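You operate a simulated robot arm through the tools that you are given. There is no shell and no other tool. Be economical: measure what you need, move in short steps, check, and stop when the job is done.

Carry out the task below with a simulated robot arm. There is one attempt and no reset: what you move stays moved.

TASK
Zero the size gauge on the master puck, then put the puck back.
Fine: leave the slide back.

It is judged by the outcome, as a careful person would: the job done as asked, and still so three seconds after it is handed in. It fails if anything else is knocked over, pushed out of place, dropped, spilled or broken.

THE ROBOT
A 6-joint arm with a two-finger parallel gripper, fixed in place. Base frame: the origin is at the foot of the arm, x ahead of it, y to its left, z up; the work surface is at about z = 0.8. Lengths are in m, angles in degrees, forces in N, time in s.
With the tool pointing down near the work surface it reaches from about 0.24 to 0.64 m from the base axis. Its first joint turns from -66.0 to 66.0 degrees. Payload 2.7 kg.
Tool frame: the origin (TCP) lies between the finger pads and is the grasp point; the fingertips stand 0.023 m ahead of it; z points along the fingers, y is the line along which they close. The gripper opens to 0.094 m. The fingers are 0.038 m wide and 0.01 m thick; the gripper's body (0.054 by 0.096 m) begins 0.039 m behind the TCP.
Orientation is told as [roll, pitch, yaw] about the base's x, y, z axes, in that order, counted from this pose: with the fingers straight down and closing along the base's y, the tool's x points along the base's -x, its y along +y and its z along -z.

THE INTERFACE
- The arm moves only by the tool drive_tool. Its argument "moves" is a list of rows, each a list of 3 entries, a list of its own where there are three numbers: the shift along the base's x, y, z in units of 50 mm (1.0 is 50 mm), then the turn, a rotation vector about the base's x, y, z in units of 4 degrees (1.0 is 4 degrees), then the gripper command, from -1 (fully open) to 1 (shut), values between in proportion. In form: [[[tx, ty, tz], [wx, wy, wz], fingers], ...]. A call has 1 to 8 rows; each row shifts and turns the commanded pose from where the row before left it. A call with a number of a shift or a turn outside -1 to 1 is refused whole. A row lasts 0.2 s, in which the tool goes at most 0.05 m and 8.6 degrees; a call with a longer step from one row to the next is refused whole, and so is a gripper value outside its range. A pose out of reach is approached as far as the arm can. The call stops where the force on the tool passes 50 N (or 10 N more than at its start, if that is more) or the arm is blocked; 0.2 s more then pass. The fingers move at their own pace (about 0.045 m/s each) and stop on an object; they squeeze with about 25 N. The grip force told is the motor's: it shows also when the fingers shut on nothing. Time passes only in rows, and 0.2 s behind the last, so rows that do not move let the fingers close. It gives the time, the measured TCP pose, the force on the tool (base axes), the opening and the grip force at its end, in the units of the frame above (readings bear some noise).
- Cameras (640 x 400 px; columns grow to the right, rows downward): "scene" is fixed at [0.0751, -0.4295, 1.4187]; the picture's right is [0.73, -0.68, 0.00], its down [-0.32, -0.34, -0.88] and it looks along [0.60, 0.65, -0.47] (base axes); focal length 328 px, centre (320, 200). "wrist" rides on the gripper at [-0.039, 0, -0.044] in the tool frame; the picture's right is [0.00, -1.00, 0.00], its down [0.97, 0.00, -0.24] and it looks along [0.24, 0.00, 0.97] (tool axes); focal length 218 px, centre (320, 200).
- get_image(camera): a new picture of that camera. No time passes.
- locate(camera, pixels): for up to 12 pixels [column, row] of the newest picture of that camera ("zoom" is the newest enlarged one), the place [x, y, z] in the base frame of the surface seen there, good to about 0.002 m, but the place of the scene camera against the robot may be out by one fixed shift of up to 0.012 m in any direction. No time passes.
- zoom(camera, box): a new picture of the part [left, top, right, bottom] of that camera's present view, enlarged. No time passes.
- close_job(): hands the job in; it is judged then, once.

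Work in short steps. Measure before you move; look again where a grasp or a placing could have gone wrong, and mend it. You have 80 turns and 34 pictures in all, those below and enlarged ones among them. Open the gripper and draw the arm clear of the work before you hand the job in, unless the task says otherwise; then end with one line.

The tools are called after "Emit:" as a command line: name --argument value ..., lists and objects as JSON in quotes. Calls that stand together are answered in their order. drive_tool: Moves the arm, as the interface text tells. Its arguments: {"type":"object","properties":{"moves":{"type":"array"}},"required":["moves"]} The other tools are called the same way: get_image (camera) takes a picture; locate (camera, pixels) gives the place of the surface under pixels of a picture; zoom (camera, box) takes an enlarged picture of a part of a camera's view; close_job () hands the job in.

At the start:

```text
clock: 0.0
tool_pos: [0.4261, 0.1758, 1.193]
orientation: [0.1, 0.0, 0.1]
contact_force: [-0.1, 0.2, -0.3]
width: 0.094
grip_force: 0.1
```

scene: 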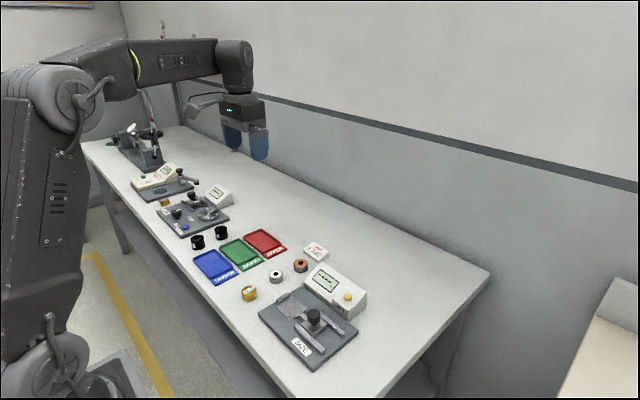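
wrist: 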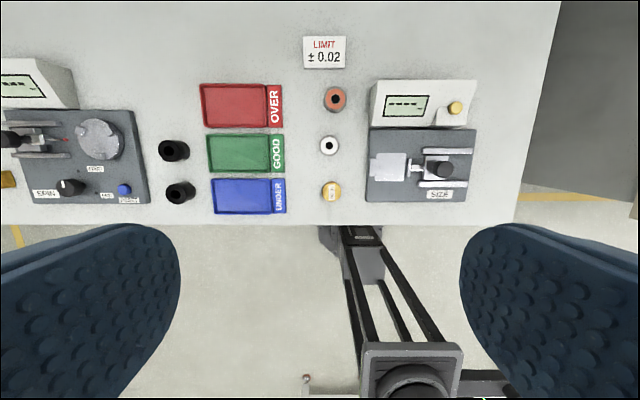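

I'll look closer at the size gauge, on the right in both pictures.

Emit:
zoom --camera "wrist" --box '[290, 30, 490, 210]'

Emit:
zoom --camera "scene" --box '[230, 230, 380, 375]'

Emit:
locate --camera "wrist" --pixels '[[331, 190], [329, 145], [335, 99], [390, 167], [440, 168], [455, 107], [405, 105], [440, 185], [416, 169], [370, 200], [476, 130], [340, 215]]'

```text
2.22 times, centred on (390, 120) of wrist
```

zoom: 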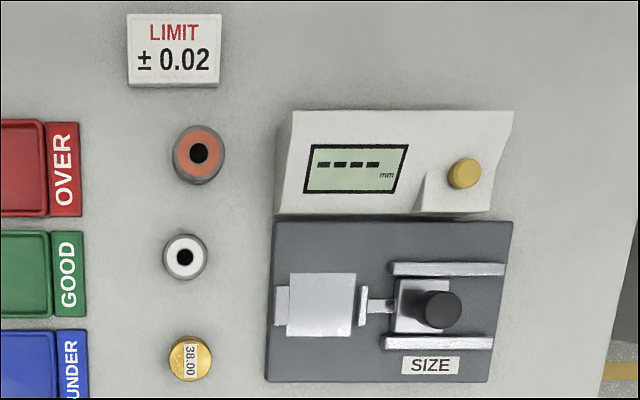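

```text
2.76 times, centred on (305, 302) of scene
```

zoom: 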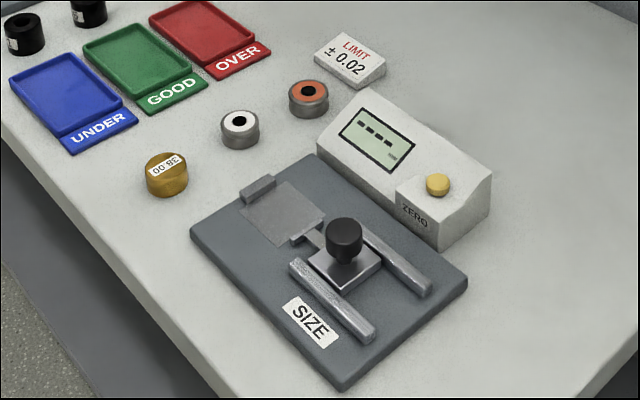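

```text
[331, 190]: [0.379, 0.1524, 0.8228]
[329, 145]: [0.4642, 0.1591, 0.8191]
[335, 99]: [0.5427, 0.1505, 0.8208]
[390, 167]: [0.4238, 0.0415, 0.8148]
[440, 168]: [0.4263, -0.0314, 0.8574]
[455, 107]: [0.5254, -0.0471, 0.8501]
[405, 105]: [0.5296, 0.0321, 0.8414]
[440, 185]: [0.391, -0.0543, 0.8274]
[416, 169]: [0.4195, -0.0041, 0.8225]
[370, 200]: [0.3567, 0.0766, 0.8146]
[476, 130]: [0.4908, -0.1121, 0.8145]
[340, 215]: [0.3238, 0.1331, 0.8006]
```

The master is the brass puck marked 38.00 at about (0.379, 0.152). I'll turn the tool -90° so the fingers close along x, clear of the gauge's measuring axis, and come lower.

Emit:
drive_tool --moves '[[[0, 0, -0.2], [0, 0, -1], -1], [[0, 0, -0.2], [0, 0, -1], -1], [[0, 0, -0.2], [0, 0, -1], -1], [[0, 0, -0.2], [0, 0, -1], -1], [[0, 0, -0.2], [0, 0, -1], -1], [[0, 0, -0.2], [0, 0, -1], -1], [[0, 0, -0.2], [0, 0, -1], -1], [[0, 0, -0.2], [0, 0, -1], -1]]'

Emit:
drive_tool --moves '[[[-0.1, -0.1, -0.2], [0, 0, -1], -1], [[-0.1, -0.1, -0.2], [0, 0, -1], -1], [[-0.1, -0.1, -0.2], [0, 0, -1], -1], [[-0.1, -0.1, -0.2], [0, 0, -1], -1], [[-0.1, -0.1, -0.2], [0, 0, -1], -1], [[-0.1, 0, -0.2], [0, 0, -1], -1], [[-0.1, 0, -0.2], [0, 0, -1], -1], [[-0.1, 0, -0.2], [0, 0, -1], -1]]'

Emit:
drive_tool --moves '[[[0, 0, -0.2], [0, 0, -1], -1], [[0, 0, -0.2], [0, 0, -1], -1], [[0, 0, -0.2], [0, 0, -1], -1], [[0, 0, -0.2], [0, 0, -1], -1], [[0, 0, 0], [0, 0, -1], -1], [[0, 0, 0], [0, 0, -1], -1], [[0, 0, 0], [0, 0, -0.5], -1]]'

```text
clock: 1.8
tool_pos: [0.4262, 0.1749, 1.1122]
orientation: [0.1, 0.0, -32.0]
contact_force: [-0.2, -0.2, -0.4]
width: 0.0941
grip_force: 0.0
```

```text
clock: 3.6
tool_pos: [0.3863, 0.1509, 1.0334]
orientation: [0.1, 0.1, -64.0]
contact_force: [0.0, 0.0, 0.1]
width: 0.0942
grip_force: 0.1
```

```text
clock: 5.2
tool_pos: [0.3863, 0.1511, 0.9929]
orientation: [0.1, 0.0, -90.1]
contact_force: [0.3, -0.3, 0.0]
width: 0.094
grip_force: 0.0
```

Turned. Now a wrist picture over the puck.

Emit:
get_image --camera "wrist"

```text
29 pictures are left
```

wrist: 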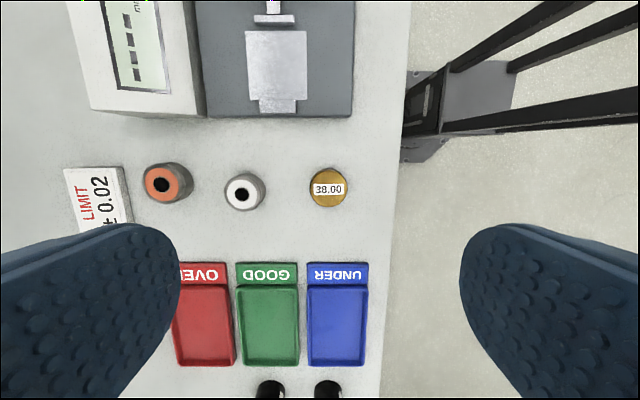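

Emit:
locate --camera "wrist" --pixels '[[328, 185], [311, 187], [345, 187], [328, 171], [328, 200], [277, 108], [277, 95], [275, 20], [246, 65], [307, 65], [205, 100], [352, 100]]'

Emit:
zoom --camera "wrist" --box '[230, 90, 390, 210]'

```text
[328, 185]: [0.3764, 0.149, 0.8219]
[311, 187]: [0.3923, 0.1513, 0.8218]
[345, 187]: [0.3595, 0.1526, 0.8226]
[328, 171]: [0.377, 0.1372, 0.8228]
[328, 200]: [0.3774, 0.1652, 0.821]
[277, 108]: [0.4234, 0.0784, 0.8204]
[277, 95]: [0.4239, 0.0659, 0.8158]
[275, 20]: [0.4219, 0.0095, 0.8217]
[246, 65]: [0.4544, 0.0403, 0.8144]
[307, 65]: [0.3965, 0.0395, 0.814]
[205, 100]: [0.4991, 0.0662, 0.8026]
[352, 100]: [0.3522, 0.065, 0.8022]
```

```text
3.33 times, centred on (310, 150) of wrist
```

zoom: 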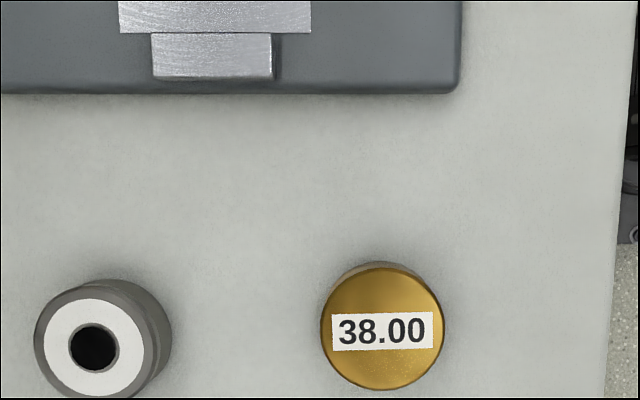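

Puck centre is about (0.376, 0.153), with its top at 0.822. I'll come down over it and check.

Emit:
drive_tool --moves '[[[-0.1, 0.02, -0.6], [0, 0, 0], -1], [[-0.106, 0.02, -0.6], [0, 0, 0], -1], [[0, 0, -0.6], [0, 0, 0], -1], [[0, 0, -0.5], [0, 0, 0], -1], [[0, 0, 0], [0, 0, 0], -1]]'

Emit:
get_image --camera "wrist"

```text
clock: 6.4
tool_pos: [0.3738, 0.1525, 0.8777]
orientation: [0.2, 0.0, -89.9]
contact_force: [-0.7, 0.4, 0.3]
width: 0.0942
grip_force: 0.1
```

```text
27 pictures are left
```

wrist: 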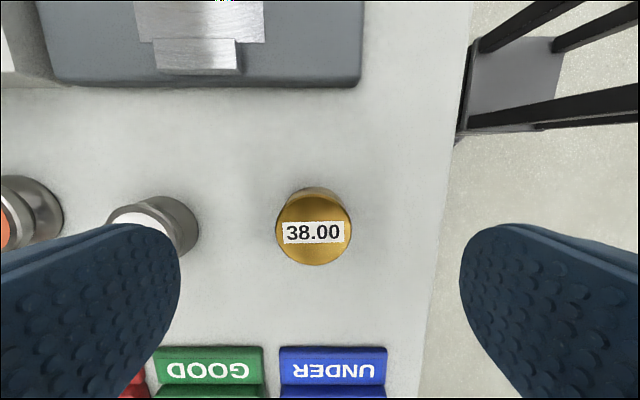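

Emit:
locate --camera "wrist" --pixels '[[313, 229], [277, 229], [349, 229], [313, 195], [313, 263], [170, 225], [205, 72], [205, 40], [140, 38], [265, 38]]'

```text
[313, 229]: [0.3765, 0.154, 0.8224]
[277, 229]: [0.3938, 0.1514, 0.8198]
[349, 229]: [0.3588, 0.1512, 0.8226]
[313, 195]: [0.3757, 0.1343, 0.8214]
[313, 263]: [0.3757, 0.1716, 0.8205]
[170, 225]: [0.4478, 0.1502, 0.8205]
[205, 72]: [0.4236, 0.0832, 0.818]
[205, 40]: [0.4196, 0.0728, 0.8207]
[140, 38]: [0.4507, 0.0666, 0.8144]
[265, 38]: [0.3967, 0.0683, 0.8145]
```

Centre confirmed at (0.3765, 0.153). I'll lower around the puck and close.

Emit:
drive_tool --moves '[[[0.05, 0.01, -0.2], [0, 0, 0], -0.45], [[0, 0, -0.4], [0, 0, 0], -0.45], [[0, 0, -0.3], [0, 0, 0], -0.45], [[0, 0, -0.13], [0, 0, 0], -0.45], [[0, 0, 0], [0, 0, 0], -0.45]]'

Emit:
drive_tool --moves '[[[0, 0, 0], [0, 0, 0], 0.3], [[0, 0, 0], [0, 0, 0], 0.6], [[0, 0, 0], [0, 0, 0], 1], [[0, 0, 0], [0, 0, 0], 1], [[0, 0, 0], [0, 0, 0], 1]]'

```text
clock: 7.6
tool_pos: [0.3771, 0.1534, 0.8277]
orientation: [0.2, 0.0, -90.0]
contact_force: [-0.8, -0.9, 0.4]
width: 0.0681
grip_force: 0.2
```

```text
clock: 8.8
tool_pos: [0.3771, 0.1542, 0.8264]
orientation: [0.1, 0.0, -90.1]
contact_force: [-0.9, -0.6, 0.3]
width: 0.0375
grip_force: 24.7
```

Gripped (width 0.0375). I'll lift and move toward the gauge, then look at the nest.

Emit:
drive_tool --moves '[[[0, 0, 0.2], [0, 0, 0], 1], [[0, 0, 0.6], [0, 0, 0], 1], [[0, 0, 0.6], [0, 0, 0], 1], [[0.45, -0.4, 0.5], [0, 0, 0], 1], [[0.48, -0.4, 0.1], [0, 0, 0], 1], [[0, 0, 0], [0, 0, 0], 1]]'

Emit:
get_image --camera "wrist"

Emit:
zoom --camera "wrist" --box '[220, 0, 420, 150]'

```text
clock: 10.2
tool_pos: [0.4284, 0.1124, 0.9275]
orientation: [0.1, 0.0, -89.9]
contact_force: [-0.2, 0.6, -0.1]
width: 0.0002
grip_force: 24.5
```

```text
26 pictures are left
```

wrist: 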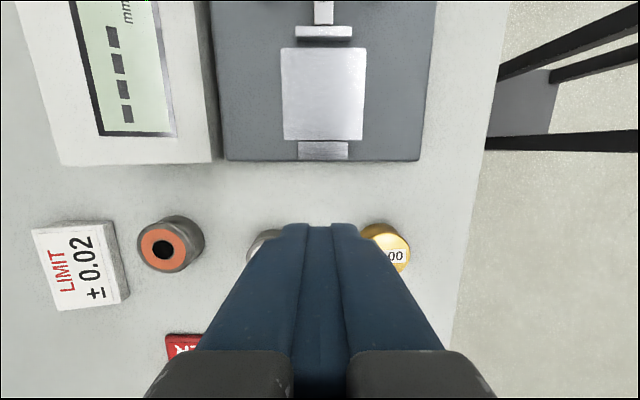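

```text
2.67 times, centred on (320, 75) of wrist
```

zoom: 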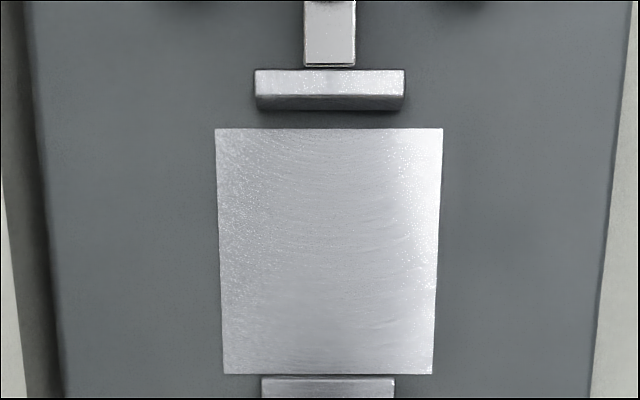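

The puck slipped out: width now reads 0 and the puck is still upright near (390, 245). I'll measure where it is now, along with the nest.

Emit:
locate --camera "wrist" --pixels '[[400, 240], [410, 252], [385, 228], [403, 270], [322, 32], [322, 39], [322, 143], [322, 100], [300, 150], [345, 150], [297, 33], [350, 33]]'

Emit:
get_image --camera "scene"

```text
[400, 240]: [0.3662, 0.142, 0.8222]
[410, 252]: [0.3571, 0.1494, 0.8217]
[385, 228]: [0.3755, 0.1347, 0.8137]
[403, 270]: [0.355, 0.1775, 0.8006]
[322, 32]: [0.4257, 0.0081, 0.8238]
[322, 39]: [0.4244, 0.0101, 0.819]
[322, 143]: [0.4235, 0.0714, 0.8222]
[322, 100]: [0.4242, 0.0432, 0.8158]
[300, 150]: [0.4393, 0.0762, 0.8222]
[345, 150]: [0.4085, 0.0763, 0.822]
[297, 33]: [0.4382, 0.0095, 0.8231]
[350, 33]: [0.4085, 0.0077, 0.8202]
```

```text
24 pictures are left
```

scene: 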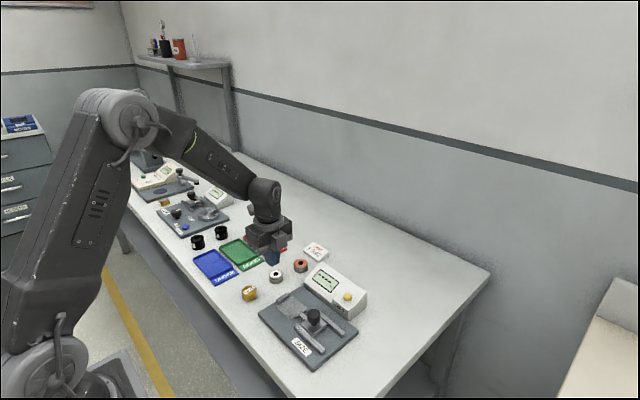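

The puck is upright in its place. I'll go back over it with the fingers open and re-measure.

Emit:
drive_tool --moves '[[[-0.5, 0.4, 0], [0, 0, 0], -0.4], [[-0.53, 0.4, 0], [0, 0, 0], -0.4], [[0, 0, -0.5], [0, 0, 0], -0.4], [[0, 0, -0.5], [0, 0, 0], -0.4], [[0, 0, 0], [0, 0, 0], -0.4]]'

Emit:
get_image --camera "wrist"

```text
clock: 11.4
tool_pos: [0.3736, 0.1563, 0.8768]
orientation: [0.1, 0.0, -90.0]
contact_force: [-0.1, -0.7, 0.0]
width: 0.0657
grip_force: 0.1
```

```text
23 pictures are left
```

wrist: 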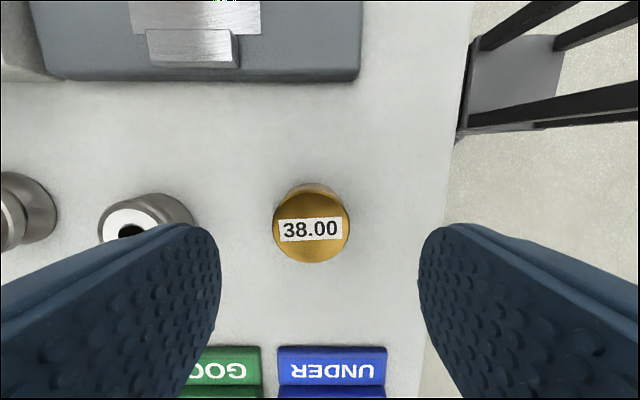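

Emit:
locate --camera "wrist" --pixels '[[311, 226], [275, 226], [347, 226], [311, 193], [311, 259], [295, 228], [327, 228]]'

```text
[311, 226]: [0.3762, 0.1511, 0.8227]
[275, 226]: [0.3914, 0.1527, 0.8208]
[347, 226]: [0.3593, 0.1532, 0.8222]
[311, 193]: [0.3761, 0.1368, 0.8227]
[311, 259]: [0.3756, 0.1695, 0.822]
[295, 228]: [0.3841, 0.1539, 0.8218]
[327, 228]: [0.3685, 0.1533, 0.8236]
```

Puck unmoved at (0.376, 0.153). I'll regrip a little lower, let the grip settle, and lift very slowly.

Emit:
drive_tool --moves '[[[0.05, -0.06, -0.3], [0, 0, 0], -0.4], [[0, 0, -0.4], [0, 0, 0], -0.4], [[0, 0, -0.25], [0, 0, 0], -0.4], [[0, 0, -0.1], [0, 0, 0], -0.4], [[0, 0, 0], [0, 0, 0], -0.4], [[0, 0, 0], [0, 0, 0], -0.4]]'

Emit:
drive_tool --moves '[[[0, 0, 0], [0, 0, 0], 1], [[0, 0, 0], [0, 0, 0], 1], [[0, 0, 0], [0, 0, 0], 1], [[0, 0, 0], [0, 0, 0], 1], [[0, 0, 0], [0, 0, 0], 1], [[0, 0, 0], [0, 0, 0], 1]]'

Emit:
drive_tool --moves '[[[0, 0, 0.04], [0, 0, 0], 1], [[0, 0, 0.06], [0, 0, 0], 1], [[0, 0, 0.1], [0, 0, 0], 1], [[0, 0, 0.1], [0, 0, 0], 1]]'

Emit:
get_image --camera "wrist"

```text
clock: 12.8
tool_pos: [0.3763, 0.1513, 0.8242]
orientation: [0.1, 0.1, -90.1]
contact_force: [0.4, 0.0, 0.0]
width: 0.0658
grip_force: 0.1
```

```text
clock: 14.2
tool_pos: [0.3759, 0.1498, 0.8242]
orientation: [0.1, 0.0, -90.0]
contact_force: [-0.4, 1.2, 0.9]
width: 0.0372
grip_force: 25.0
```

```text
clock: 15.2
tool_pos: [0.3737, 0.1513, 0.8373]
orientation: [0.2, -0.1, -90.0]
contact_force: [0.4, 0.4, -2.6]
width: 0.0374
grip_force: 25.0
```

```text
22 pictures are left
```

wrist: 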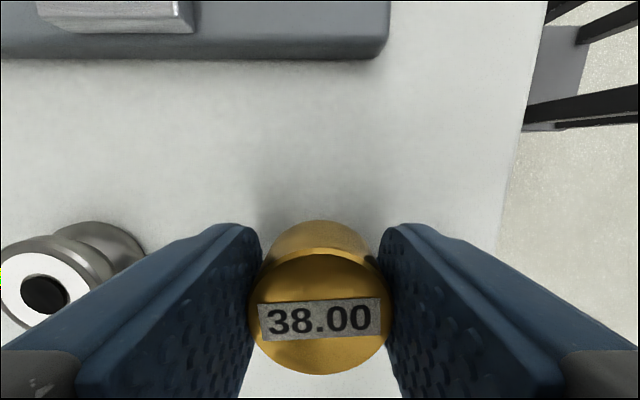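

It's held now (2.6 N of weight). I'll check where the puck sits in the grip and rise gently.

Emit:
locate --camera "wrist" --pixels '[[320, 314], [320, 256], [320, 372], [320, 240]]'

Emit:
drive_tool --moves '[[[0, 0, 0.1], [0, 0, 0], 1], [[0, 0, 0.15], [0, 0, 0], 1], [[0, 0, 0.15], [0, 0, 0], 1], [[0, 0, 0.15], [0, 0, 0], 1], [[0, 0, 0.15], [0, 0, 0], 1], [[0, 0, 0.1], [0, 0, 0], 1]]'

```text
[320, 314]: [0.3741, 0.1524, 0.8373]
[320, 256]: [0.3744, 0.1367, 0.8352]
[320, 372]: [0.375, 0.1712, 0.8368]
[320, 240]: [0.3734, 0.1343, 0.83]
```

```text
clock: 16.6
tool_pos: [0.3754, 0.1513, 0.8794]
orientation: [0.1, 0.0, -89.9]
contact_force: [0.7, 0.1, -1.9]
width: 0.0372
grip_force: 25.0
```

Still held. Puck bottom is at about 0.857, clear of the stop (0.822), so I'll carry it over the nest to about (0.424, 0.0455).

Emit:
drive_tool --moves '[[[0.08, -0.15, 0], [0, 0, 0], 1], [[0.15, -0.3, 0], [0, 0, 0], 1], [[0.15, -0.3, 0], [0, 0, 0], 1], [[0.15, -0.3, 0], [0, 0, 0], 1], [[0.15, -0.3, 0], [0, 0, 0], 1], [[0.15, -0.3, 0], [0, 0, 0], 1], [[0.13, -0.3, 0], [0, 0, 0], 1], [[0.02, -0.16, 0], [0, 0, 0], 1]]'

Emit:
drive_tool --moves '[[[0, 0, -0.1], [0, 0, 0], 1], [[0, 0, -0.15], [0, 0, 0], 1], [[0, 0, -0.15], [0, 0, 0], 1], [[0, 0, 0], [0, 0, 0], 1], [[0, 0, 0], [0, 0, 0], 1]]'

Emit:
get_image --camera "wrist"

Emit:
zoom --camera "scene" --box '[250, 250, 370, 370]'

```text
clock: 18.4
tool_pos: [0.4255, 0.0444, 0.8792]
orientation: [0.1, 0.0, -90.0]
contact_force: [0.5, 0.9, -2.7]
width: 0.0371
grip_force: 24.8
```

```text
clock: 19.6
tool_pos: [0.4251, 0.0454, 0.8591]
orientation: [0.1, 0.0, -90.0]
contact_force: [0.3, 0.5, -2.7]
width: 0.037
grip_force: 24.7
```

```text
21 pictures are left
```

wrist: 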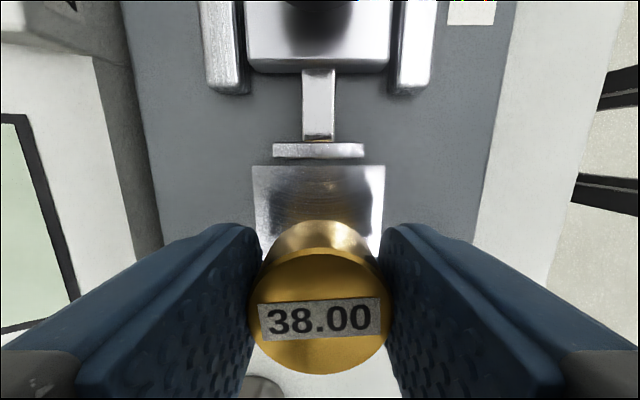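

```text
3.33 times, centred on (310, 310) of scene
```

zoom: 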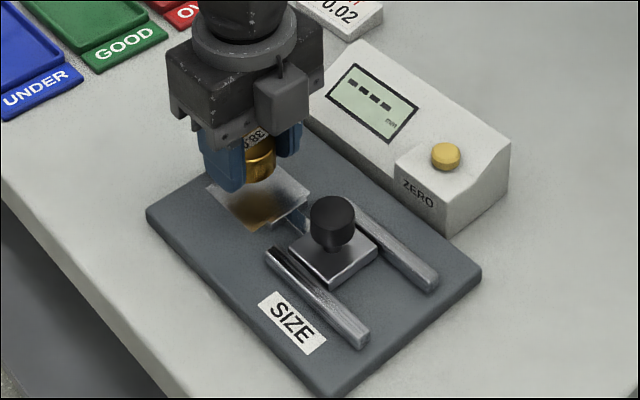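

Aligned with the jaw (col 318). I'll lower slowly onto the pad.

Emit:
drive_tool --moves '[[[0, 0, -0.12], [0, 0, 0], 1], [[0, 0, -0.12], [0, 0, 0], 1], [[0, 0, -0.08], [0, 0, 0], 1], [[0, 0, -0.04], [0, 0, 0], 1], [[0, 0, 0], [0, 0, 0], 1]]'

```text
clock: 20.8
tool_pos: [0.4239, 0.0442, 0.8407]
orientation: [0.1, 0.0, -90.0]
contact_force: [-0.1, 0.2, -2.3]
width: 0.0374
grip_force: 24.8
```

Emit:
drive_tool --moves '[[[0, 0, -0.02], [0, 0, 0], 1], [[0, 0, -0.02], [0, 0, 0], 1], [[0, 0, 0], [0, 0, 0], 1]]'

```text
clock: 21.6
tool_pos: [0.4247, 0.0465, 0.8378]
orientation: [0.1, 0.0, -89.9]
contact_force: [0.5, 0.8, -2.8]
width: 0.0372
grip_force: 25.0
```

Still carrying the weight; lower further in small steps.

Emit:
drive_tool --moves '[[[0, 0, -0.015], [0, 0, 0], 1], [[0, 0, -0.015], [0, 0, 0], 1], [[0, 0, 0], [0, 0, 0], 1]]'

```text
clock: 22.4
tool_pos: [0.424, 0.046, 0.8379]
orientation: [0.2, 0.0, -89.9]
contact_force: [-5.8, -2.5, 17.4]
width: 0.0376
grip_force: 24.9
```

Touching down (17 N upward). I'll ease up a hair, release and rise.

Emit:
drive_tool --moves '[[[0, 0, 0.015], [0, 0, 0], 1], [[0, 0, 0], [0, 0, 0], 0], [[0, 0, 0], [0, 0, 0], -0.4], [[0, 0, 0], [0, 0, 0], -0.4]]'

Emit:
drive_tool --moves '[[[0, 0, 0.2], [0, 0, 0], -0.4], [[0, 0, 0.4], [0, 0, 0], -0.4], [[0, 0, 0.5], [0, 0, 0], -0.4], [[0, -0.3, 0.5], [0, 0, 0], -0.4], [[0, -0.5, 0], [0, 0, 0], -0.4], [[0, -0.5, 0], [0, 0, 0], -0.4], [[0, 0, 0], [0, 0, 0], -0.4]]'

Emit:
get_image --camera "wrist"

```text
clock: 23.4
tool_pos: [0.4222, 0.0449, 0.8374]
orientation: [0.0, 0.0, -90.0]
contact_force: [0.2, 0.9, -1.0]
width: 0.0659
grip_force: 0.0
```

```text
clock: 25.0
tool_pos: [0.4233, -0.0206, 0.9183]
orientation: [0.1, 0.0, -89.9]
contact_force: [-0.6, 0.6, 0.2]
width: 0.0659
grip_force: 0.1
```

```text
19 pictures are left
```

wrist: 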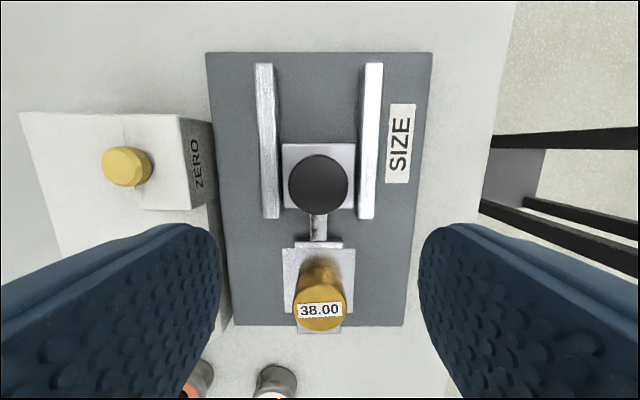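

Emit:
locate --camera "wrist" --pixels '[[318, 184], [289, 184], [347, 184], [318, 157], [318, 210], [320, 303], [320, 326], [318, 243], [286, 205], [265, 180], [372, 180], [126, 167]]'

Emit:
zoom --camera "wrist" --box '[220, 130, 420, 350]'

```text
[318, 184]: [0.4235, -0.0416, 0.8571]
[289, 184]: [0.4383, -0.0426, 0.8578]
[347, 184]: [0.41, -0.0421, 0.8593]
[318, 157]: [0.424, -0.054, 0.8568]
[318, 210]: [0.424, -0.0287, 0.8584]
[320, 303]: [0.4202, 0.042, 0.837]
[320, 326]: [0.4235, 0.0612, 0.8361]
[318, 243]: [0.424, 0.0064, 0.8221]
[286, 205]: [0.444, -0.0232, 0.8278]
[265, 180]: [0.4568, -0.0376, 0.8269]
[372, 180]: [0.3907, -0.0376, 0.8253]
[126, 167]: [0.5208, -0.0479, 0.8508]
```

```text
1.82 times, centred on (320, 240) of wrist
```

zoom: 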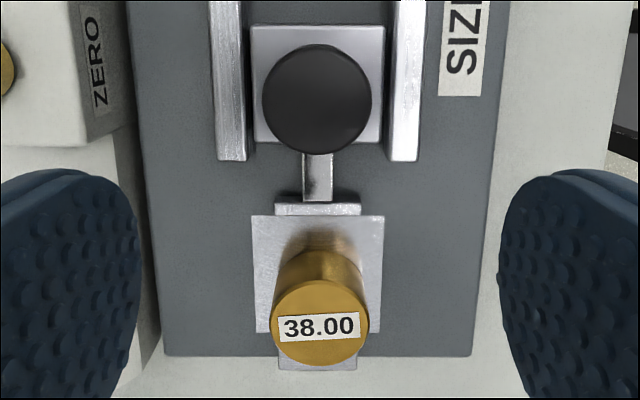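

Knob centre is (0.424, -0.042), top 0.858. The puck sits on the pad between stop and jaw. I'll lower around the knob and grip it.

Emit:
drive_tool --moves '[[[0.01, -0.43, -0.2], [0, 0, 0], -0.4], [[0, 0, -0.4], [0, 0, 0], -0.4], [[0, 0, -0.4], [0, 0, 0], -0.4], [[0, 0, -0.2], [0, 0, 0], -0.4], [[0, 0, 0], [0, 0, 0], -0.4]]'

Emit:
drive_tool --moves '[[[0, 0, 0], [0, 0, 0], 0], [[0, 0, 0], [0, 0, 0], 1], [[0, 0, 0], [0, 0, 0], 1], [[0, 0, 0], [0, 0, 0], 1], [[0, 0, 0], [0, 0, 0], 1]]'

```text
clock: 26.2
tool_pos: [0.4247, -0.0412, 0.8578]
orientation: [0.1, 0.0, -89.8]
contact_force: [0.1, 0.0, 0.8]
width: 0.0657
grip_force: 0.1
```

```text
clock: 27.4
tool_pos: [0.4256, -0.042, 0.8568]
orientation: [0.1, 0.0, -89.9]
contact_force: [6.2, 0.9, -3.3]
width: 0.0295
grip_force: 44.7
```

Knob held. I'll push the slide toward the puck in small steps, watching the force.

Emit:
drive_tool --moves '[[[0, 0.06, 0], [0, 0, 0], 1], [[0, 0.06, 0], [0, 0, 0], 1], [[0, 0.06, 0], [0, 0, 0], 1], [[0, 0.06, 0], [0, 0, 0], 1]]'

Emit:
get_image --camera "wrist"

```text
clock: 28.4
tool_pos: [0.4239, -0.0296, 0.8572]
orientation: [0.2, 0.1, -90.0]
contact_force: [12.8, 1.8, -14.6]
width: 0.0294
grip_force: 45.0
```

```text
17 pictures are left
```

wrist: 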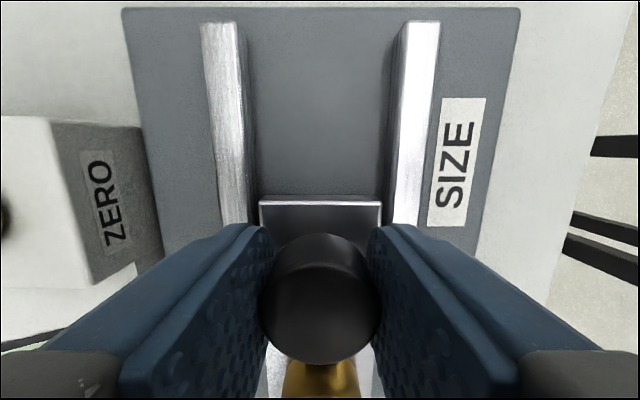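

The slide moves with the knob. Side forces are building, so I'll relieve them slightly and continue.

Emit:
drive_tool --moves '[[[0.01, 0.04, -0.015], [0, 0, 0], 1], [[0.01, 0.04, -0.01], [0, 0, 0], 1], [[0, 0, 0], [0, 0, 0], 1]]'

```text
clock: 29.2
tool_pos: [0.4255, -0.0251, 0.8573]
orientation: [-0.1, 0.0, -90.0]
contact_force: [-6.5, 1.8, 18.2]
width: 0.0296
grip_force: 45.1
```

Emit:
drive_tool --moves '[[[-0.006, 0.03, 0.013], [0, 0, 0], 1], [[0, 0.03, 0], [0, 0, 0], 1], [[0, 0, 0], [0, 0, 0], 1]]'

Emit:
zoom --camera "scene" --box '[250, 250, 370, 370]'

```text
clock: 30.0
tool_pos: [0.4249, -0.0222, 0.8563]
orientation: [0.3, 0.1, -90.0]
contact_force: [-5.0, 1.8, 16.4]
width: 0.0296
grip_force: 45.3
```

```text
3.33 times, centred on (310, 310) of scene
```

zoom: 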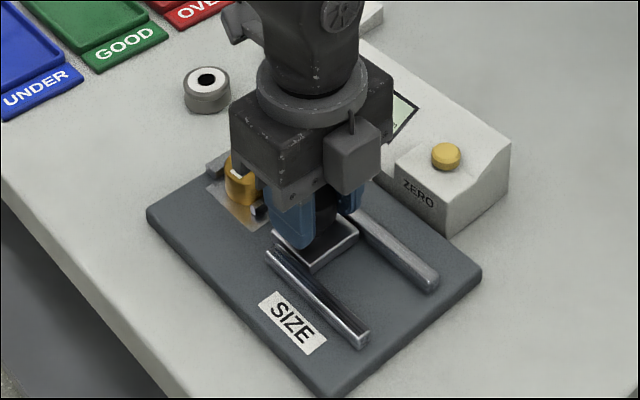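

The jaw is close to the puck; I'll keep pushing gently until there's a y reaction.

Emit:
drive_tool --moves '[[[0, 0.025, 0.006], [0, 0, 0], 1], [[0, 0.025, 0], [0, 0, 0], 1], [[0, 0, 0], [0, 0, 0], 1]]'

```text
clock: 30.8
tool_pos: [0.4248, -0.0194, 0.8566]
orientation: [0.2, 0.0, -89.9]
contact_force: [-3.2, 1.5, 15.1]
width: 0.0295
grip_force: 44.9
```

Emit:
drive_tool --moves '[[[0, 0.02, 0.006], [0, 0, 0], 1], [[0, 0.02, 0], [0, 0, 0], 1], [[0, 0, 0], [0, 0, 0], 1]]'

```text
clock: 31.6
tool_pos: [0.4245, -0.0188, 0.8572]
orientation: [0.1, -0.1, -90.0]
contact_force: [-0.1, -10.1, 8.6]
width: 0.0296
grip_force: 45.5
```

y reaction is -10 N: the puck is seated against the stop. I'll add a slight squeeze, release the knob, rise and read the display.

Emit:
drive_tool --moves '[[[0, 0.012, 0], [0, 0, 0], 1], [[0, 0, 0], [0, 0, 0], 1], [[0, 0, 0], [0, 0, 0], 0.2], [[0, 0, 0], [0, 0, 0], -0.3], [[0, 0, 0], [0, 0, 0], -0.3]]'

Emit:
drive_tool --moves '[[[0, 0, 0.3], [0, 0, 0], -0.3], [[0, 0, 0.5], [0, 0, 0], -0.3], [[0, 0, 0.6], [0, 0, 0], 0], [[0.5, 0, 0.2], [0, 0, 0], 1], [[0.5, -0.2, 0], [0, 0, 0], 1], [[0.5, -0.2, 0], [0, 0, 0], 1], [[0, 0, 0], [0, 0, 0], 1]]'

Emit:
get_image --camera "wrist"

Emit:
zoom --camera "scene" --box '[250, 250, 370, 370]'

```text
clock: 32.8
tool_pos: [0.4243, -0.017, 0.8574]
orientation: [0.2, 0.0, -89.9]
contact_force: [-0.4, -0.6, 0.9]
width: 0.0611
grip_force: 0.1
```

```text
clock: 34.4
tool_pos: [0.4992, -0.0363, 0.9374]
orientation: [0.0, 0.0, -89.9]
contact_force: [0.1, -0.2, 0.7]
width: 0.0
grip_force: 25.3
```

```text
15 pictures are left
```

wrist: 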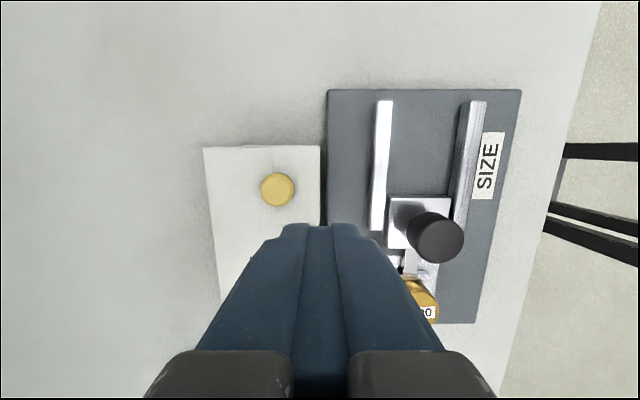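

```text
3.33 times, centred on (310, 310) of scene
```

zoom: 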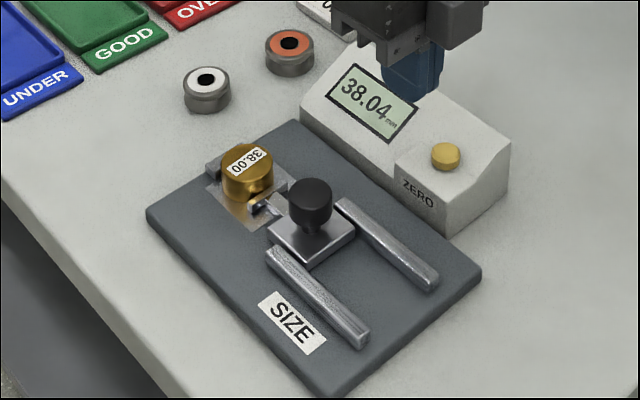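

The display reads 38.04 and the slide stays put. Next, the ZERO button: I'll locate it precisely.

Emit:
locate --camera "wrist" --pixels '[[277, 189], [264, 189], [291, 189], [277, 176], [277, 203], [300, 200]]'

```text
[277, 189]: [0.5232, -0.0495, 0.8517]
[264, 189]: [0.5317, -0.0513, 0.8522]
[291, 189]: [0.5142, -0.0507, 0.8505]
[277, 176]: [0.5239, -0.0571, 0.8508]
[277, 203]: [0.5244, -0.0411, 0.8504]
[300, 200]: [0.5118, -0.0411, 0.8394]
```

Button is at (0.5235, -0.0495), top 0.851. With fingers shut I'll hover, then press down slowly.

Emit:
drive_tool --moves '[[[0.48, -0.26, -0.2], [0, 0, 0], 1], [[0, 0, -0.5], [0, 0, 0], 1], [[0, 0, -0.4], [0, 0, 0], 1], [[0, 0, 0], [0, 0, 0], 1]]'

Emit:
drive_tool --moves '[[[0, 0, -0.08], [0, 0, 0], 1], [[0, 0, -0.04], [0, 0, 0], 1], [[0, 0, -0.03], [0, 0, 0], 1], [[0, 0, 0], [0, 0, 0], 1]]'

```text
clock: 35.4
tool_pos: [0.524, -0.0497, 0.8831]
orientation: [0.1, 0.0, -90.0]
contact_force: [1.0, -0.6, 0.4]
width: 0.0001
grip_force: 24.7
```

```text
clock: 36.4
tool_pos: [0.524, -0.0497, 0.8767]
orientation: [0.1, 0.1, -90.0]
contact_force: [-0.4, -0.5, -0.2]
width: 0.0
grip_force: 25.2
```

Emit:
drive_tool --moves '[[[0, 0, -0.03], [0, 0, 0], 1], [[0, 0, -0.03], [0, 0, 0], 1], [[0, 0, -0.02], [0, 0, 0], 1], [[0, 0, 0], [0, 0, 0], 1]]'

Emit:
zoom --camera "scene" --box '[250, 250, 370, 370]'

```text
clock: 37.4
tool_pos: [0.5247, -0.0493, 0.8718]
orientation: [0.2, 0.0, -89.8]
contact_force: [0.6, -0.1, 1.3]
width: 0.0
grip_force: 25.2
```

```text
3.33 times, centred on (310, 310) of scene
```

zoom: 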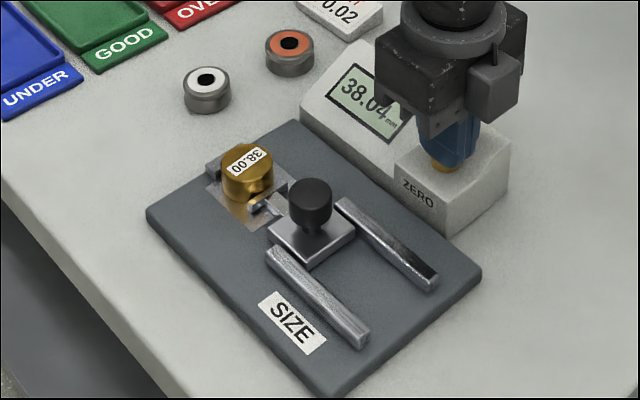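

Just touching (1.3 N). I'll press a few millimetres more.

Emit:
drive_tool --moves '[[[0, 0, -0.02], [0, 0, 0], 1], [[0, 0, -0.02], [0, 0, 0], 1], [[0, 0, -0.02], [0, 0, 0], 1], [[0, 0, 0], [0, 0, 0], 1]]'

Emit:
zoom --camera "scene" --box '[290, 260, 350, 300]'

```text
clock: 38.4
tool_pos: [0.5259, -0.0495, 0.867]
orientation: [0.2, 0.0, -90.0]
contact_force: [-0.9, -0.5, 2.5]
width: 0.0
grip_force: 24.5
```

```text
10.00 times, centred on (320, 280) of scene
```

zoom: 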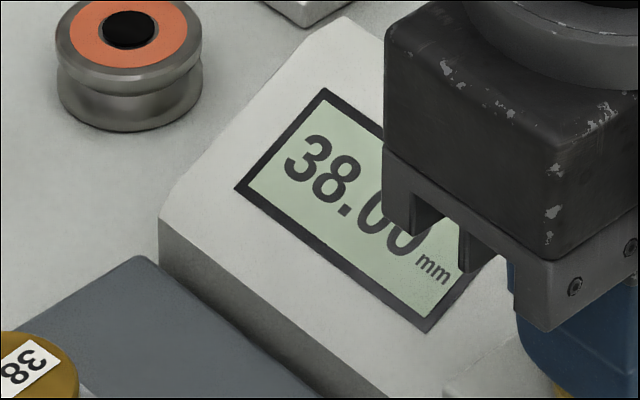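

It now reads 38.00. I'll lift straight off the button and check.

Emit:
drive_tool --moves '[[[0, 0, 0.1], [0, 0, 0], 1], [[0, 0, 0.4], [0, 0, 0], 1], [[0, 0, 0.5], [0, 0, 0], 1], [[-0.5, 0, 0.4], [0, 0, 0], 0], [[-0.5, 0, 0], [0, 0, 0], -0.4], [[-0.5, 0.1, 0], [0, 0, 0], -0.4], [[-0.5, 0.1, 0], [0, 0, 0], -0.4], [[0, 0, 0], [0, 0, 0], -0.4]]'

Emit:
zoom --camera "scene" --box '[290, 260, 350, 300]'

Emit:
get_image --camera "wrist"

```text
clock: 40.2
tool_pos: [0.4258, -0.0403, 0.9388]
orientation: [0.1, -0.1, -89.9]
contact_force: [-1.5, 0.2, 0.3]
width: 0.0657
grip_force: 0.0
```

```text
10.00 times, centred on (320, 280) of scene
```

zoom: 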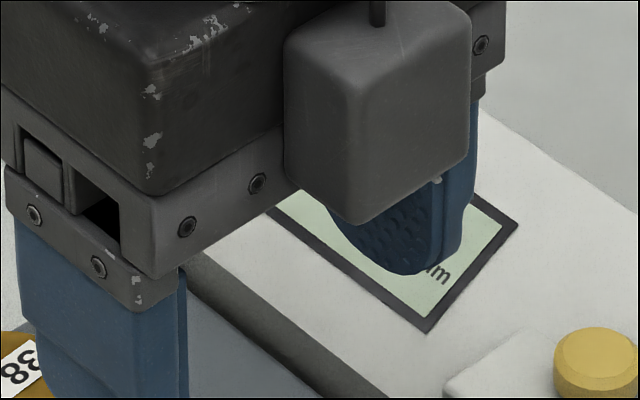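

```text
10 pictures are left
```

wrist: 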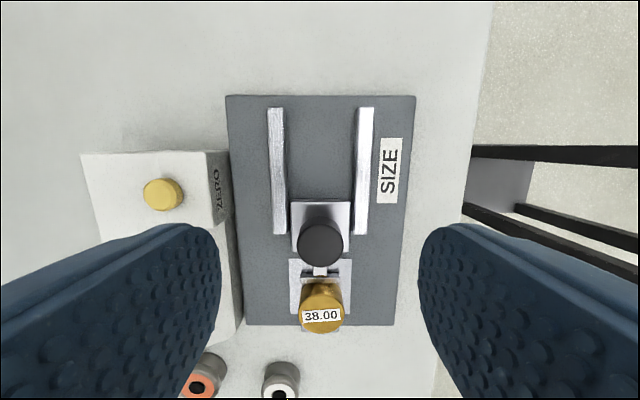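

I'll step aside briefly to confirm the display after release.

Emit:
drive_tool --moves '[[[0, 0.8, 0.2], [0, 0, 0], -0.4], [[0, 0.8, 0], [0, 0, 0], -0.4], [[0, 0.8, 0], [0, 0, 0], -0.4], [[0, 0, 0], [0, 0, 0], -0.4]]'

Emit:
zoom --camera "scene" --box '[250, 250, 370, 370]'

Emit:
drive_tool --moves '[[[0, -0.8, 0], [0, 0, 0], -0.4], [[0, -0.8, 0], [0, 0, 0], -0.4], [[0, -0.4, -0.2], [0, 0, 0], -0.4], [[0, 0, 0], [0, 0, 0], -0.4]]'

Emit:
get_image --camera "wrist"

```text
clock: 41.2
tool_pos: [0.4241, 0.0814, 0.948]
orientation: [0.1, 0.0, -90.1]
contact_force: [-0.5, 0.7, 0.6]
width: 0.066
grip_force: 0.0
```

```text
3.33 times, centred on (310, 310) of scene
```

zoom: 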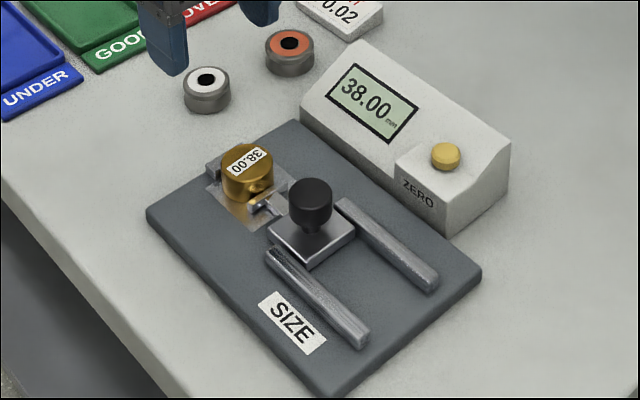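

```text
clock: 42.2
tool_pos: [0.4235, -0.0186, 0.9381]
orientation: [0.1, 0.0, -89.9]
contact_force: [0.7, 0.7, -0.4]
width: 0.0659
grip_force: 0.1
```

```text
8 pictures are left
```

wrist: 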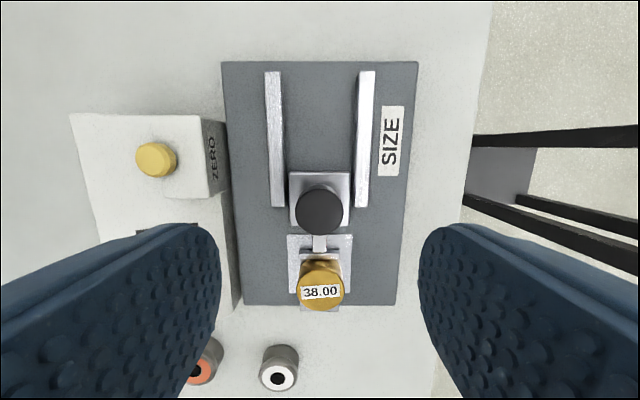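

Zeroed: 38.00. I'm above the knob now; I'll lower, grip it and draw the slide back to where it began.

Emit:
drive_tool --moves '[[[0.01, 0.01, -0.4], [0, 0, 0], -0.4], [[0, 0, -0.6], [0, 0, 0], -0.4], [[0, 0, -0.4], [0, 0, 0], -0.4], [[0, 0, -0.2], [0, 0, 0], -0.4], [[0, 0, 0], [0, 0, 0], -0.4]]'

Emit:
drive_tool --moves '[[[0, 0, 0], [0, 0, 0], 0], [[0, 0, 0], [0, 0, 0], 1], [[0, 0, 0], [0, 0, 0], 1], [[0, 0, 0], [0, 0, 0], 1], [[0, 0, 0], [0, 0, 0], 1]]'

Emit:
drive_tool --moves '[[[0, -0.06, 0], [0, 0, 0], 1], [[0, -0.08, 0], [0, 0, 0], 1], [[0, -0.08, 0], [0, 0, 0], 1], [[0, -0.08, 0], [0, 0, 0], 1]]'

```text
clock: 43.4
tool_pos: [0.4248, -0.0191, 0.8576]
orientation: [0.2, 0.0, -90.0]
contact_force: [0.8, -0.3, 0.1]
width: 0.0658
grip_force: 0.1
```

```text
clock: 44.6
tool_pos: [0.4245, -0.0199, 0.8576]
orientation: [0.1, 0.0, -90.0]
contact_force: [-0.2, 0.0, 0.0]
width: 0.0292
grip_force: 45.1
```

```text
clock: 45.6
tool_pos: [0.4255, -0.0352, 0.8582]
orientation: [0.2, 0.0, -90.0]
contact_force: [6.6, 0.4, -16.8]
width: 0.0294
grip_force: 44.3
```

Emit:
drive_tool --moves '[[[0, -0.06, -0.01], [0, 0, 0], 1], [[0, -0.06, 0], [0, 0, 0], 1], [[0, -0.04, 0], [0, 0, 0], 1], [[0, 0, 0], [0, 0, 0], 1]]'

```text
clock: 46.6
tool_pos: [0.4256, -0.0421, 0.858]
orientation: [0.1, 0.0, -89.9]
contact_force: [1.6, 8.9, -2.5]
width: 0.0295
grip_force: 44.6
```

It's at its rear stop (y force +9 N at -0.042, the starting place). I'll release, rise, and go over the puck.

Emit:
drive_tool --moves '[[[0, 0.02, 0], [0, 0, 0], 1], [[0, 0, 0], [0, 0, 0], 0.2], [[0, 0, 0], [0, 0, 0], -0.4], [[0, 0, 0], [0, 0, 0], -0.4], [[0, 0, 0.3], [0, 0, 0], -0.4], [[0, 0.2, 0.4], [0, 0, 0], -0.4]]'

Emit:
drive_tool --moves '[[[0, 0.5, 0], [0, 0, 0], -0.4], [[0, 0.6, 0], [0, 0, 0], -0.4], [[0, 0.5, 0], [0, 0, 0], -0.4], [[0, 0, 0], [0, 0, 0], -0.4]]'

Emit:
get_image --camera "wrist"

```text
clock: 48.0
tool_pos: [0.4239, -0.0303, 0.8932]
orientation: [0.0, 0.0, -89.9]
contact_force: [-0.3, 0.2, -0.1]
width: 0.0656
grip_force: 0.0
```

```text
clock: 49.0
tool_pos: [0.4243, 0.0477, 0.8917]
orientation: [0.1, 0.0, -90.0]
contact_force: [-0.6, 0.4, 0.1]
width: 0.0658
grip_force: 0.0
```

```text
7 pictures are left
```

wrist: 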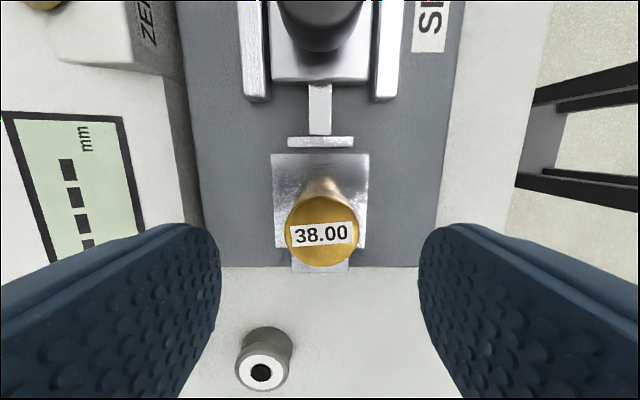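

Emit:
locate --camera "wrist" --pixels '[[322, 231], [287, 231], [356, 231], [322, 199], [322, 263], [322, 268], [300, 268], [340, 268]]'

```text
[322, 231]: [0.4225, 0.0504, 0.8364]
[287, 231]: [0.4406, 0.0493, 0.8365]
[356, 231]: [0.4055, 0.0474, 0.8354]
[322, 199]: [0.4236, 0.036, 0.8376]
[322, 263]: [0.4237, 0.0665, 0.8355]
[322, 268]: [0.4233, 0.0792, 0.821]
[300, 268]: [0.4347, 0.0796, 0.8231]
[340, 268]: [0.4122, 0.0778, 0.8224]
```

Puck centre is (0.423, 0.050) against the stop. I'll grip it with TCP y ≈ 0.048 and z ≈ 0.8385.

Emit:
drive_tool --moves '[[[-0.02, 0.01, -0.4], [0, 0, 0], -0.4], [[0, 0, -0.4], [0, 0, 0], -0.4], [[0, 0, -0.2], [0, 0, 0], -0.4], [[0, 0, -0.06], [0, 0, 0], -0.4], [[0, 0, 0], [0, 0, 0], -0.4]]'

Emit:
drive_tool --moves '[[[0, 0, 0], [0, 0, 0], 0.3], [[0, 0, 0], [0, 0, 0], 1], [[0, 0, 0], [0, 0, 0], 1], [[0, 0, 0], [0, 0, 0], 1], [[0, 0, 0], [0, 0, 0], 1], [[0, 0, 0], [0, 0, 0], 1]]'

Emit:
drive_tool --moves '[[[0, 0, 0.04], [0, 0, 0], 1], [[0, 0, 0.06], [0, 0, 0], 1], [[0, 0, 0.1], [0, 0, 0], 1], [[0, 0, 0.1], [0, 0, 0], 1]]'

```text
clock: 50.2
tool_pos: [0.4246, 0.0492, 0.8394]
orientation: [0.1, 0.1, -89.9]
contact_force: [-0.4, -0.8, -0.7]
width: 0.0661
grip_force: 0.1
```

```text
clock: 51.6
tool_pos: [0.4238, 0.0481, 0.8398]
orientation: [0.0, 0.0, -89.9]
contact_force: [0.1, 0.2, -0.2]
width: 0.0368
grip_force: 25.0
```

```text
clock: 52.6
tool_pos: [0.4249, 0.0487, 0.855]
orientation: [-0.1, -0.1, -90.0]
contact_force: [0.5, 0.6, -1.8]
width: 0.0373
grip_force: 25.4
```

Held (weight seen). Rise gently, then carry back.

Emit:
drive_tool --moves '[[[0, 0, 0.1], [0, 0, 0], 1], [[0, 0, 0.15], [0, 0, 0], 1], [[0, 0, 0.15], [0, 0, 0], 1], [[0, 0, 0.1], [0, 0, 0], 1]]'

Emit:
drive_tool --moves '[[[-0.08, 0.14, 0], [0, 0, 0], 1], [[-0.15, 0.3, 0], [0, 0, 0], 1], [[-0.15, 0.3, 0], [0, 0, 0], 1], [[-0.15, 0.3, 0], [0, 0, 0], 1], [[-0.15, 0.3, 0], [0, 0, 0], 1], [[-0.15, 0.3, 0], [0, 0, 0], 1], [[-0.11, 0.3, 0], [0, 0, 0], 1], [[-0.02, 0.12, 0], [0, 0, 0], 1]]'

Emit:
get_image --camera "wrist"

```text
clock: 53.6
tool_pos: [0.4234, 0.049, 0.8797]
orientation: [0.0, 0.0, -90.0]
contact_force: [0.0, 0.0, -2.3]
width: 0.037
grip_force: 24.8
```

```text
clock: 55.4
tool_pos: [0.3754, 0.1514, 0.8793]
orientation: [0.1, 0.1, -90.1]
contact_force: [0.0, 0.9, -2.8]
width: 0.0371
grip_force: 24.6
```

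```text
6 pictures are left
```

wrist: 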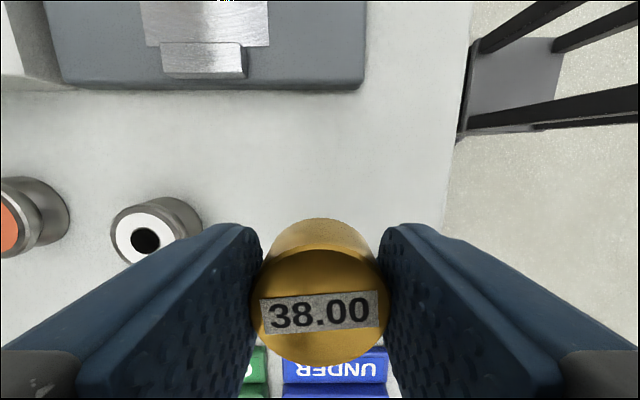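

Emit:
locate --camera "wrist" --pixels '[[320, 306], [320, 253], [320, 359], [256, 306], [384, 306]]'

```text
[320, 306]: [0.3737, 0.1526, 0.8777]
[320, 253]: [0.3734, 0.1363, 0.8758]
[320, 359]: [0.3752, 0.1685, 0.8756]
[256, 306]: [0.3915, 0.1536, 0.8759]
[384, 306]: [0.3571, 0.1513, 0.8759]
```

Puck is centred at about (0.3745, 0.1525), bottom ≈ 0.854. I'll shift 1.5 mm in x and lower.

Emit:
drive_tool --moves '[[[0.03, 0.01, -0.1], [0, 0, 0], 1], [[0, 0, -0.2], [0, 0, 0], 1], [[0, 0, -0.2], [0, 0, 0], 1], [[0, 0, -0.2], [0, 0, 0], 1], [[0, 0, -0.2], [0, 0, 0], 1], [[0, 0, -0.1], [0, 0, 0], 1], [[0, 0, -0.04], [0, 0, 0], 1], [[0, 0, 0], [0, 0, 0], 1]]'

Emit:
drive_tool --moves '[[[0, 0, -0.015], [0, 0, 0], 1], [[0, 0, -0.015], [0, 0, 0], 1], [[0, 0, 0], [0, 0, 0], 1]]'

```text
clock: 57.2
tool_pos: [0.3782, 0.1531, 0.8264]
orientation: [0.1, 0.0, -90.0]
contact_force: [1.0, -0.5, -2.6]
width: 0.0372
grip_force: 24.9
```

```text
clock: 58.0
tool_pos: [0.377, 0.1528, 0.8264]
orientation: [0.2, 0.1, -89.9]
contact_force: [1.4, -0.9, 1.8]
width: 0.0374
grip_force: 24.2
```

Touchdown (force turned from -2.6 to +1.8 N). I'll release and rise straight up.

Emit:
drive_tool --moves '[[[0, 0, 0], [0, 0, 0], 0], [[0, 0, 0], [0, 0, 0], -0.4], [[0, 0, 0], [0, 0, 0], -0.4], [[0, 0, 0], [0, 0, 0], -0.4]]'

Emit:
drive_tool --moves '[[[0, 0, 0.2], [0, 0, 0], -0.4], [[0, 0, 0.5], [0, 0, 0], -0.4], [[0, 0, 0.7], [0, 0, 0], -0.4], [[0, 0, 0.8], [0, 0, 0], -1], [[0, 0, 0.8], [0, 0, 0], -1], [[0, 0, 0], [0, 0, 0], -1]]'

Emit:
get_image --camera "wrist"

Emit:
zoom --camera "scene" --box '[180, 220, 380, 375]'

```text
clock: 59.0
tool_pos: [0.3773, 0.1528, 0.8264]
orientation: [0.2, 0.0, -89.9]
contact_force: [0.5, 0.0, -0.2]
width: 0.0659
grip_force: 0.0
```

```text
clock: 60.4
tool_pos: [0.3759, 0.1528, 0.9755]
orientation: [0.1, -0.1, -89.9]
contact_force: [0.5, 1.0, -0.1]
width: 0.094
grip_force: 0.1
```

```text
5 pictures are left
```

wrist: 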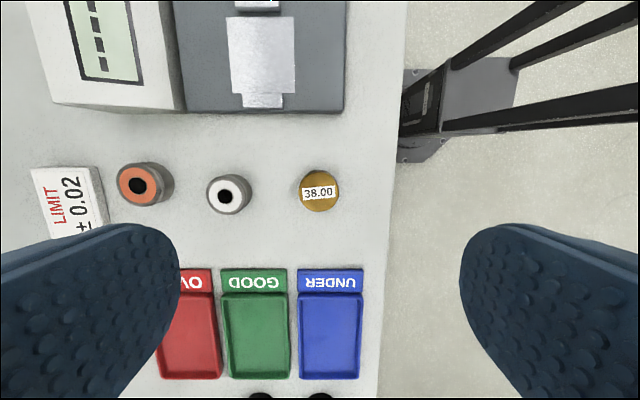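

```text
2.58 times, centred on (280, 298) of scene
```

zoom: 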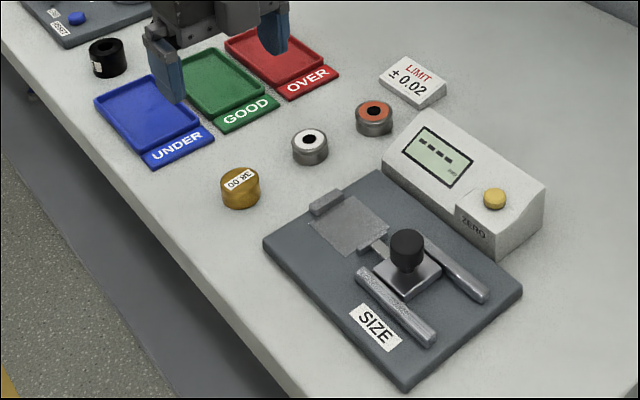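

Everything is upright and in place; a quick check of the puck's position and a rise clear.

Emit:
locate --camera "wrist" --pixels '[[319, 191], [300, 191], [338, 191], [319, 175], [319, 209]]'

Emit:
drive_tool --moves '[[[0, 0, 0.8], [0, 0, 0], -1], [[0, 0, 0.8], [0, 0, 0], -1], [[0, 0, 0.8], [0, 0, 0], -1], [[0, 0, 0], [0, 0, 0], -1]]'

```text
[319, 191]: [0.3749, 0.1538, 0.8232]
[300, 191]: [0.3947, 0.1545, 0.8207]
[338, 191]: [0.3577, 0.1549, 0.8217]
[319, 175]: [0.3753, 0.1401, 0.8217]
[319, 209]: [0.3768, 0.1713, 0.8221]
```

```text
clock: 61.4
tool_pos: [0.3776, 0.1526, 1.0969]
orientation: [0.2, 0.0, -90.0]
contact_force: [-0.5, -0.2, 0.4]
width: 0.094
grip_force: 0.0
```

The puck is back at (0.376, 0.154), within about 1 mm of where it started, and the arm is clear.

Emit:
close_job

```text
The job is handed in.
```

The size gauge is zeroed on the master puck (it read 38.04 before and 38.00 after), the puck is back within about 1 mm of its original spot, and the slide is drawn back; on the first lift the puck slipped from the grip but stayed upright in its place.
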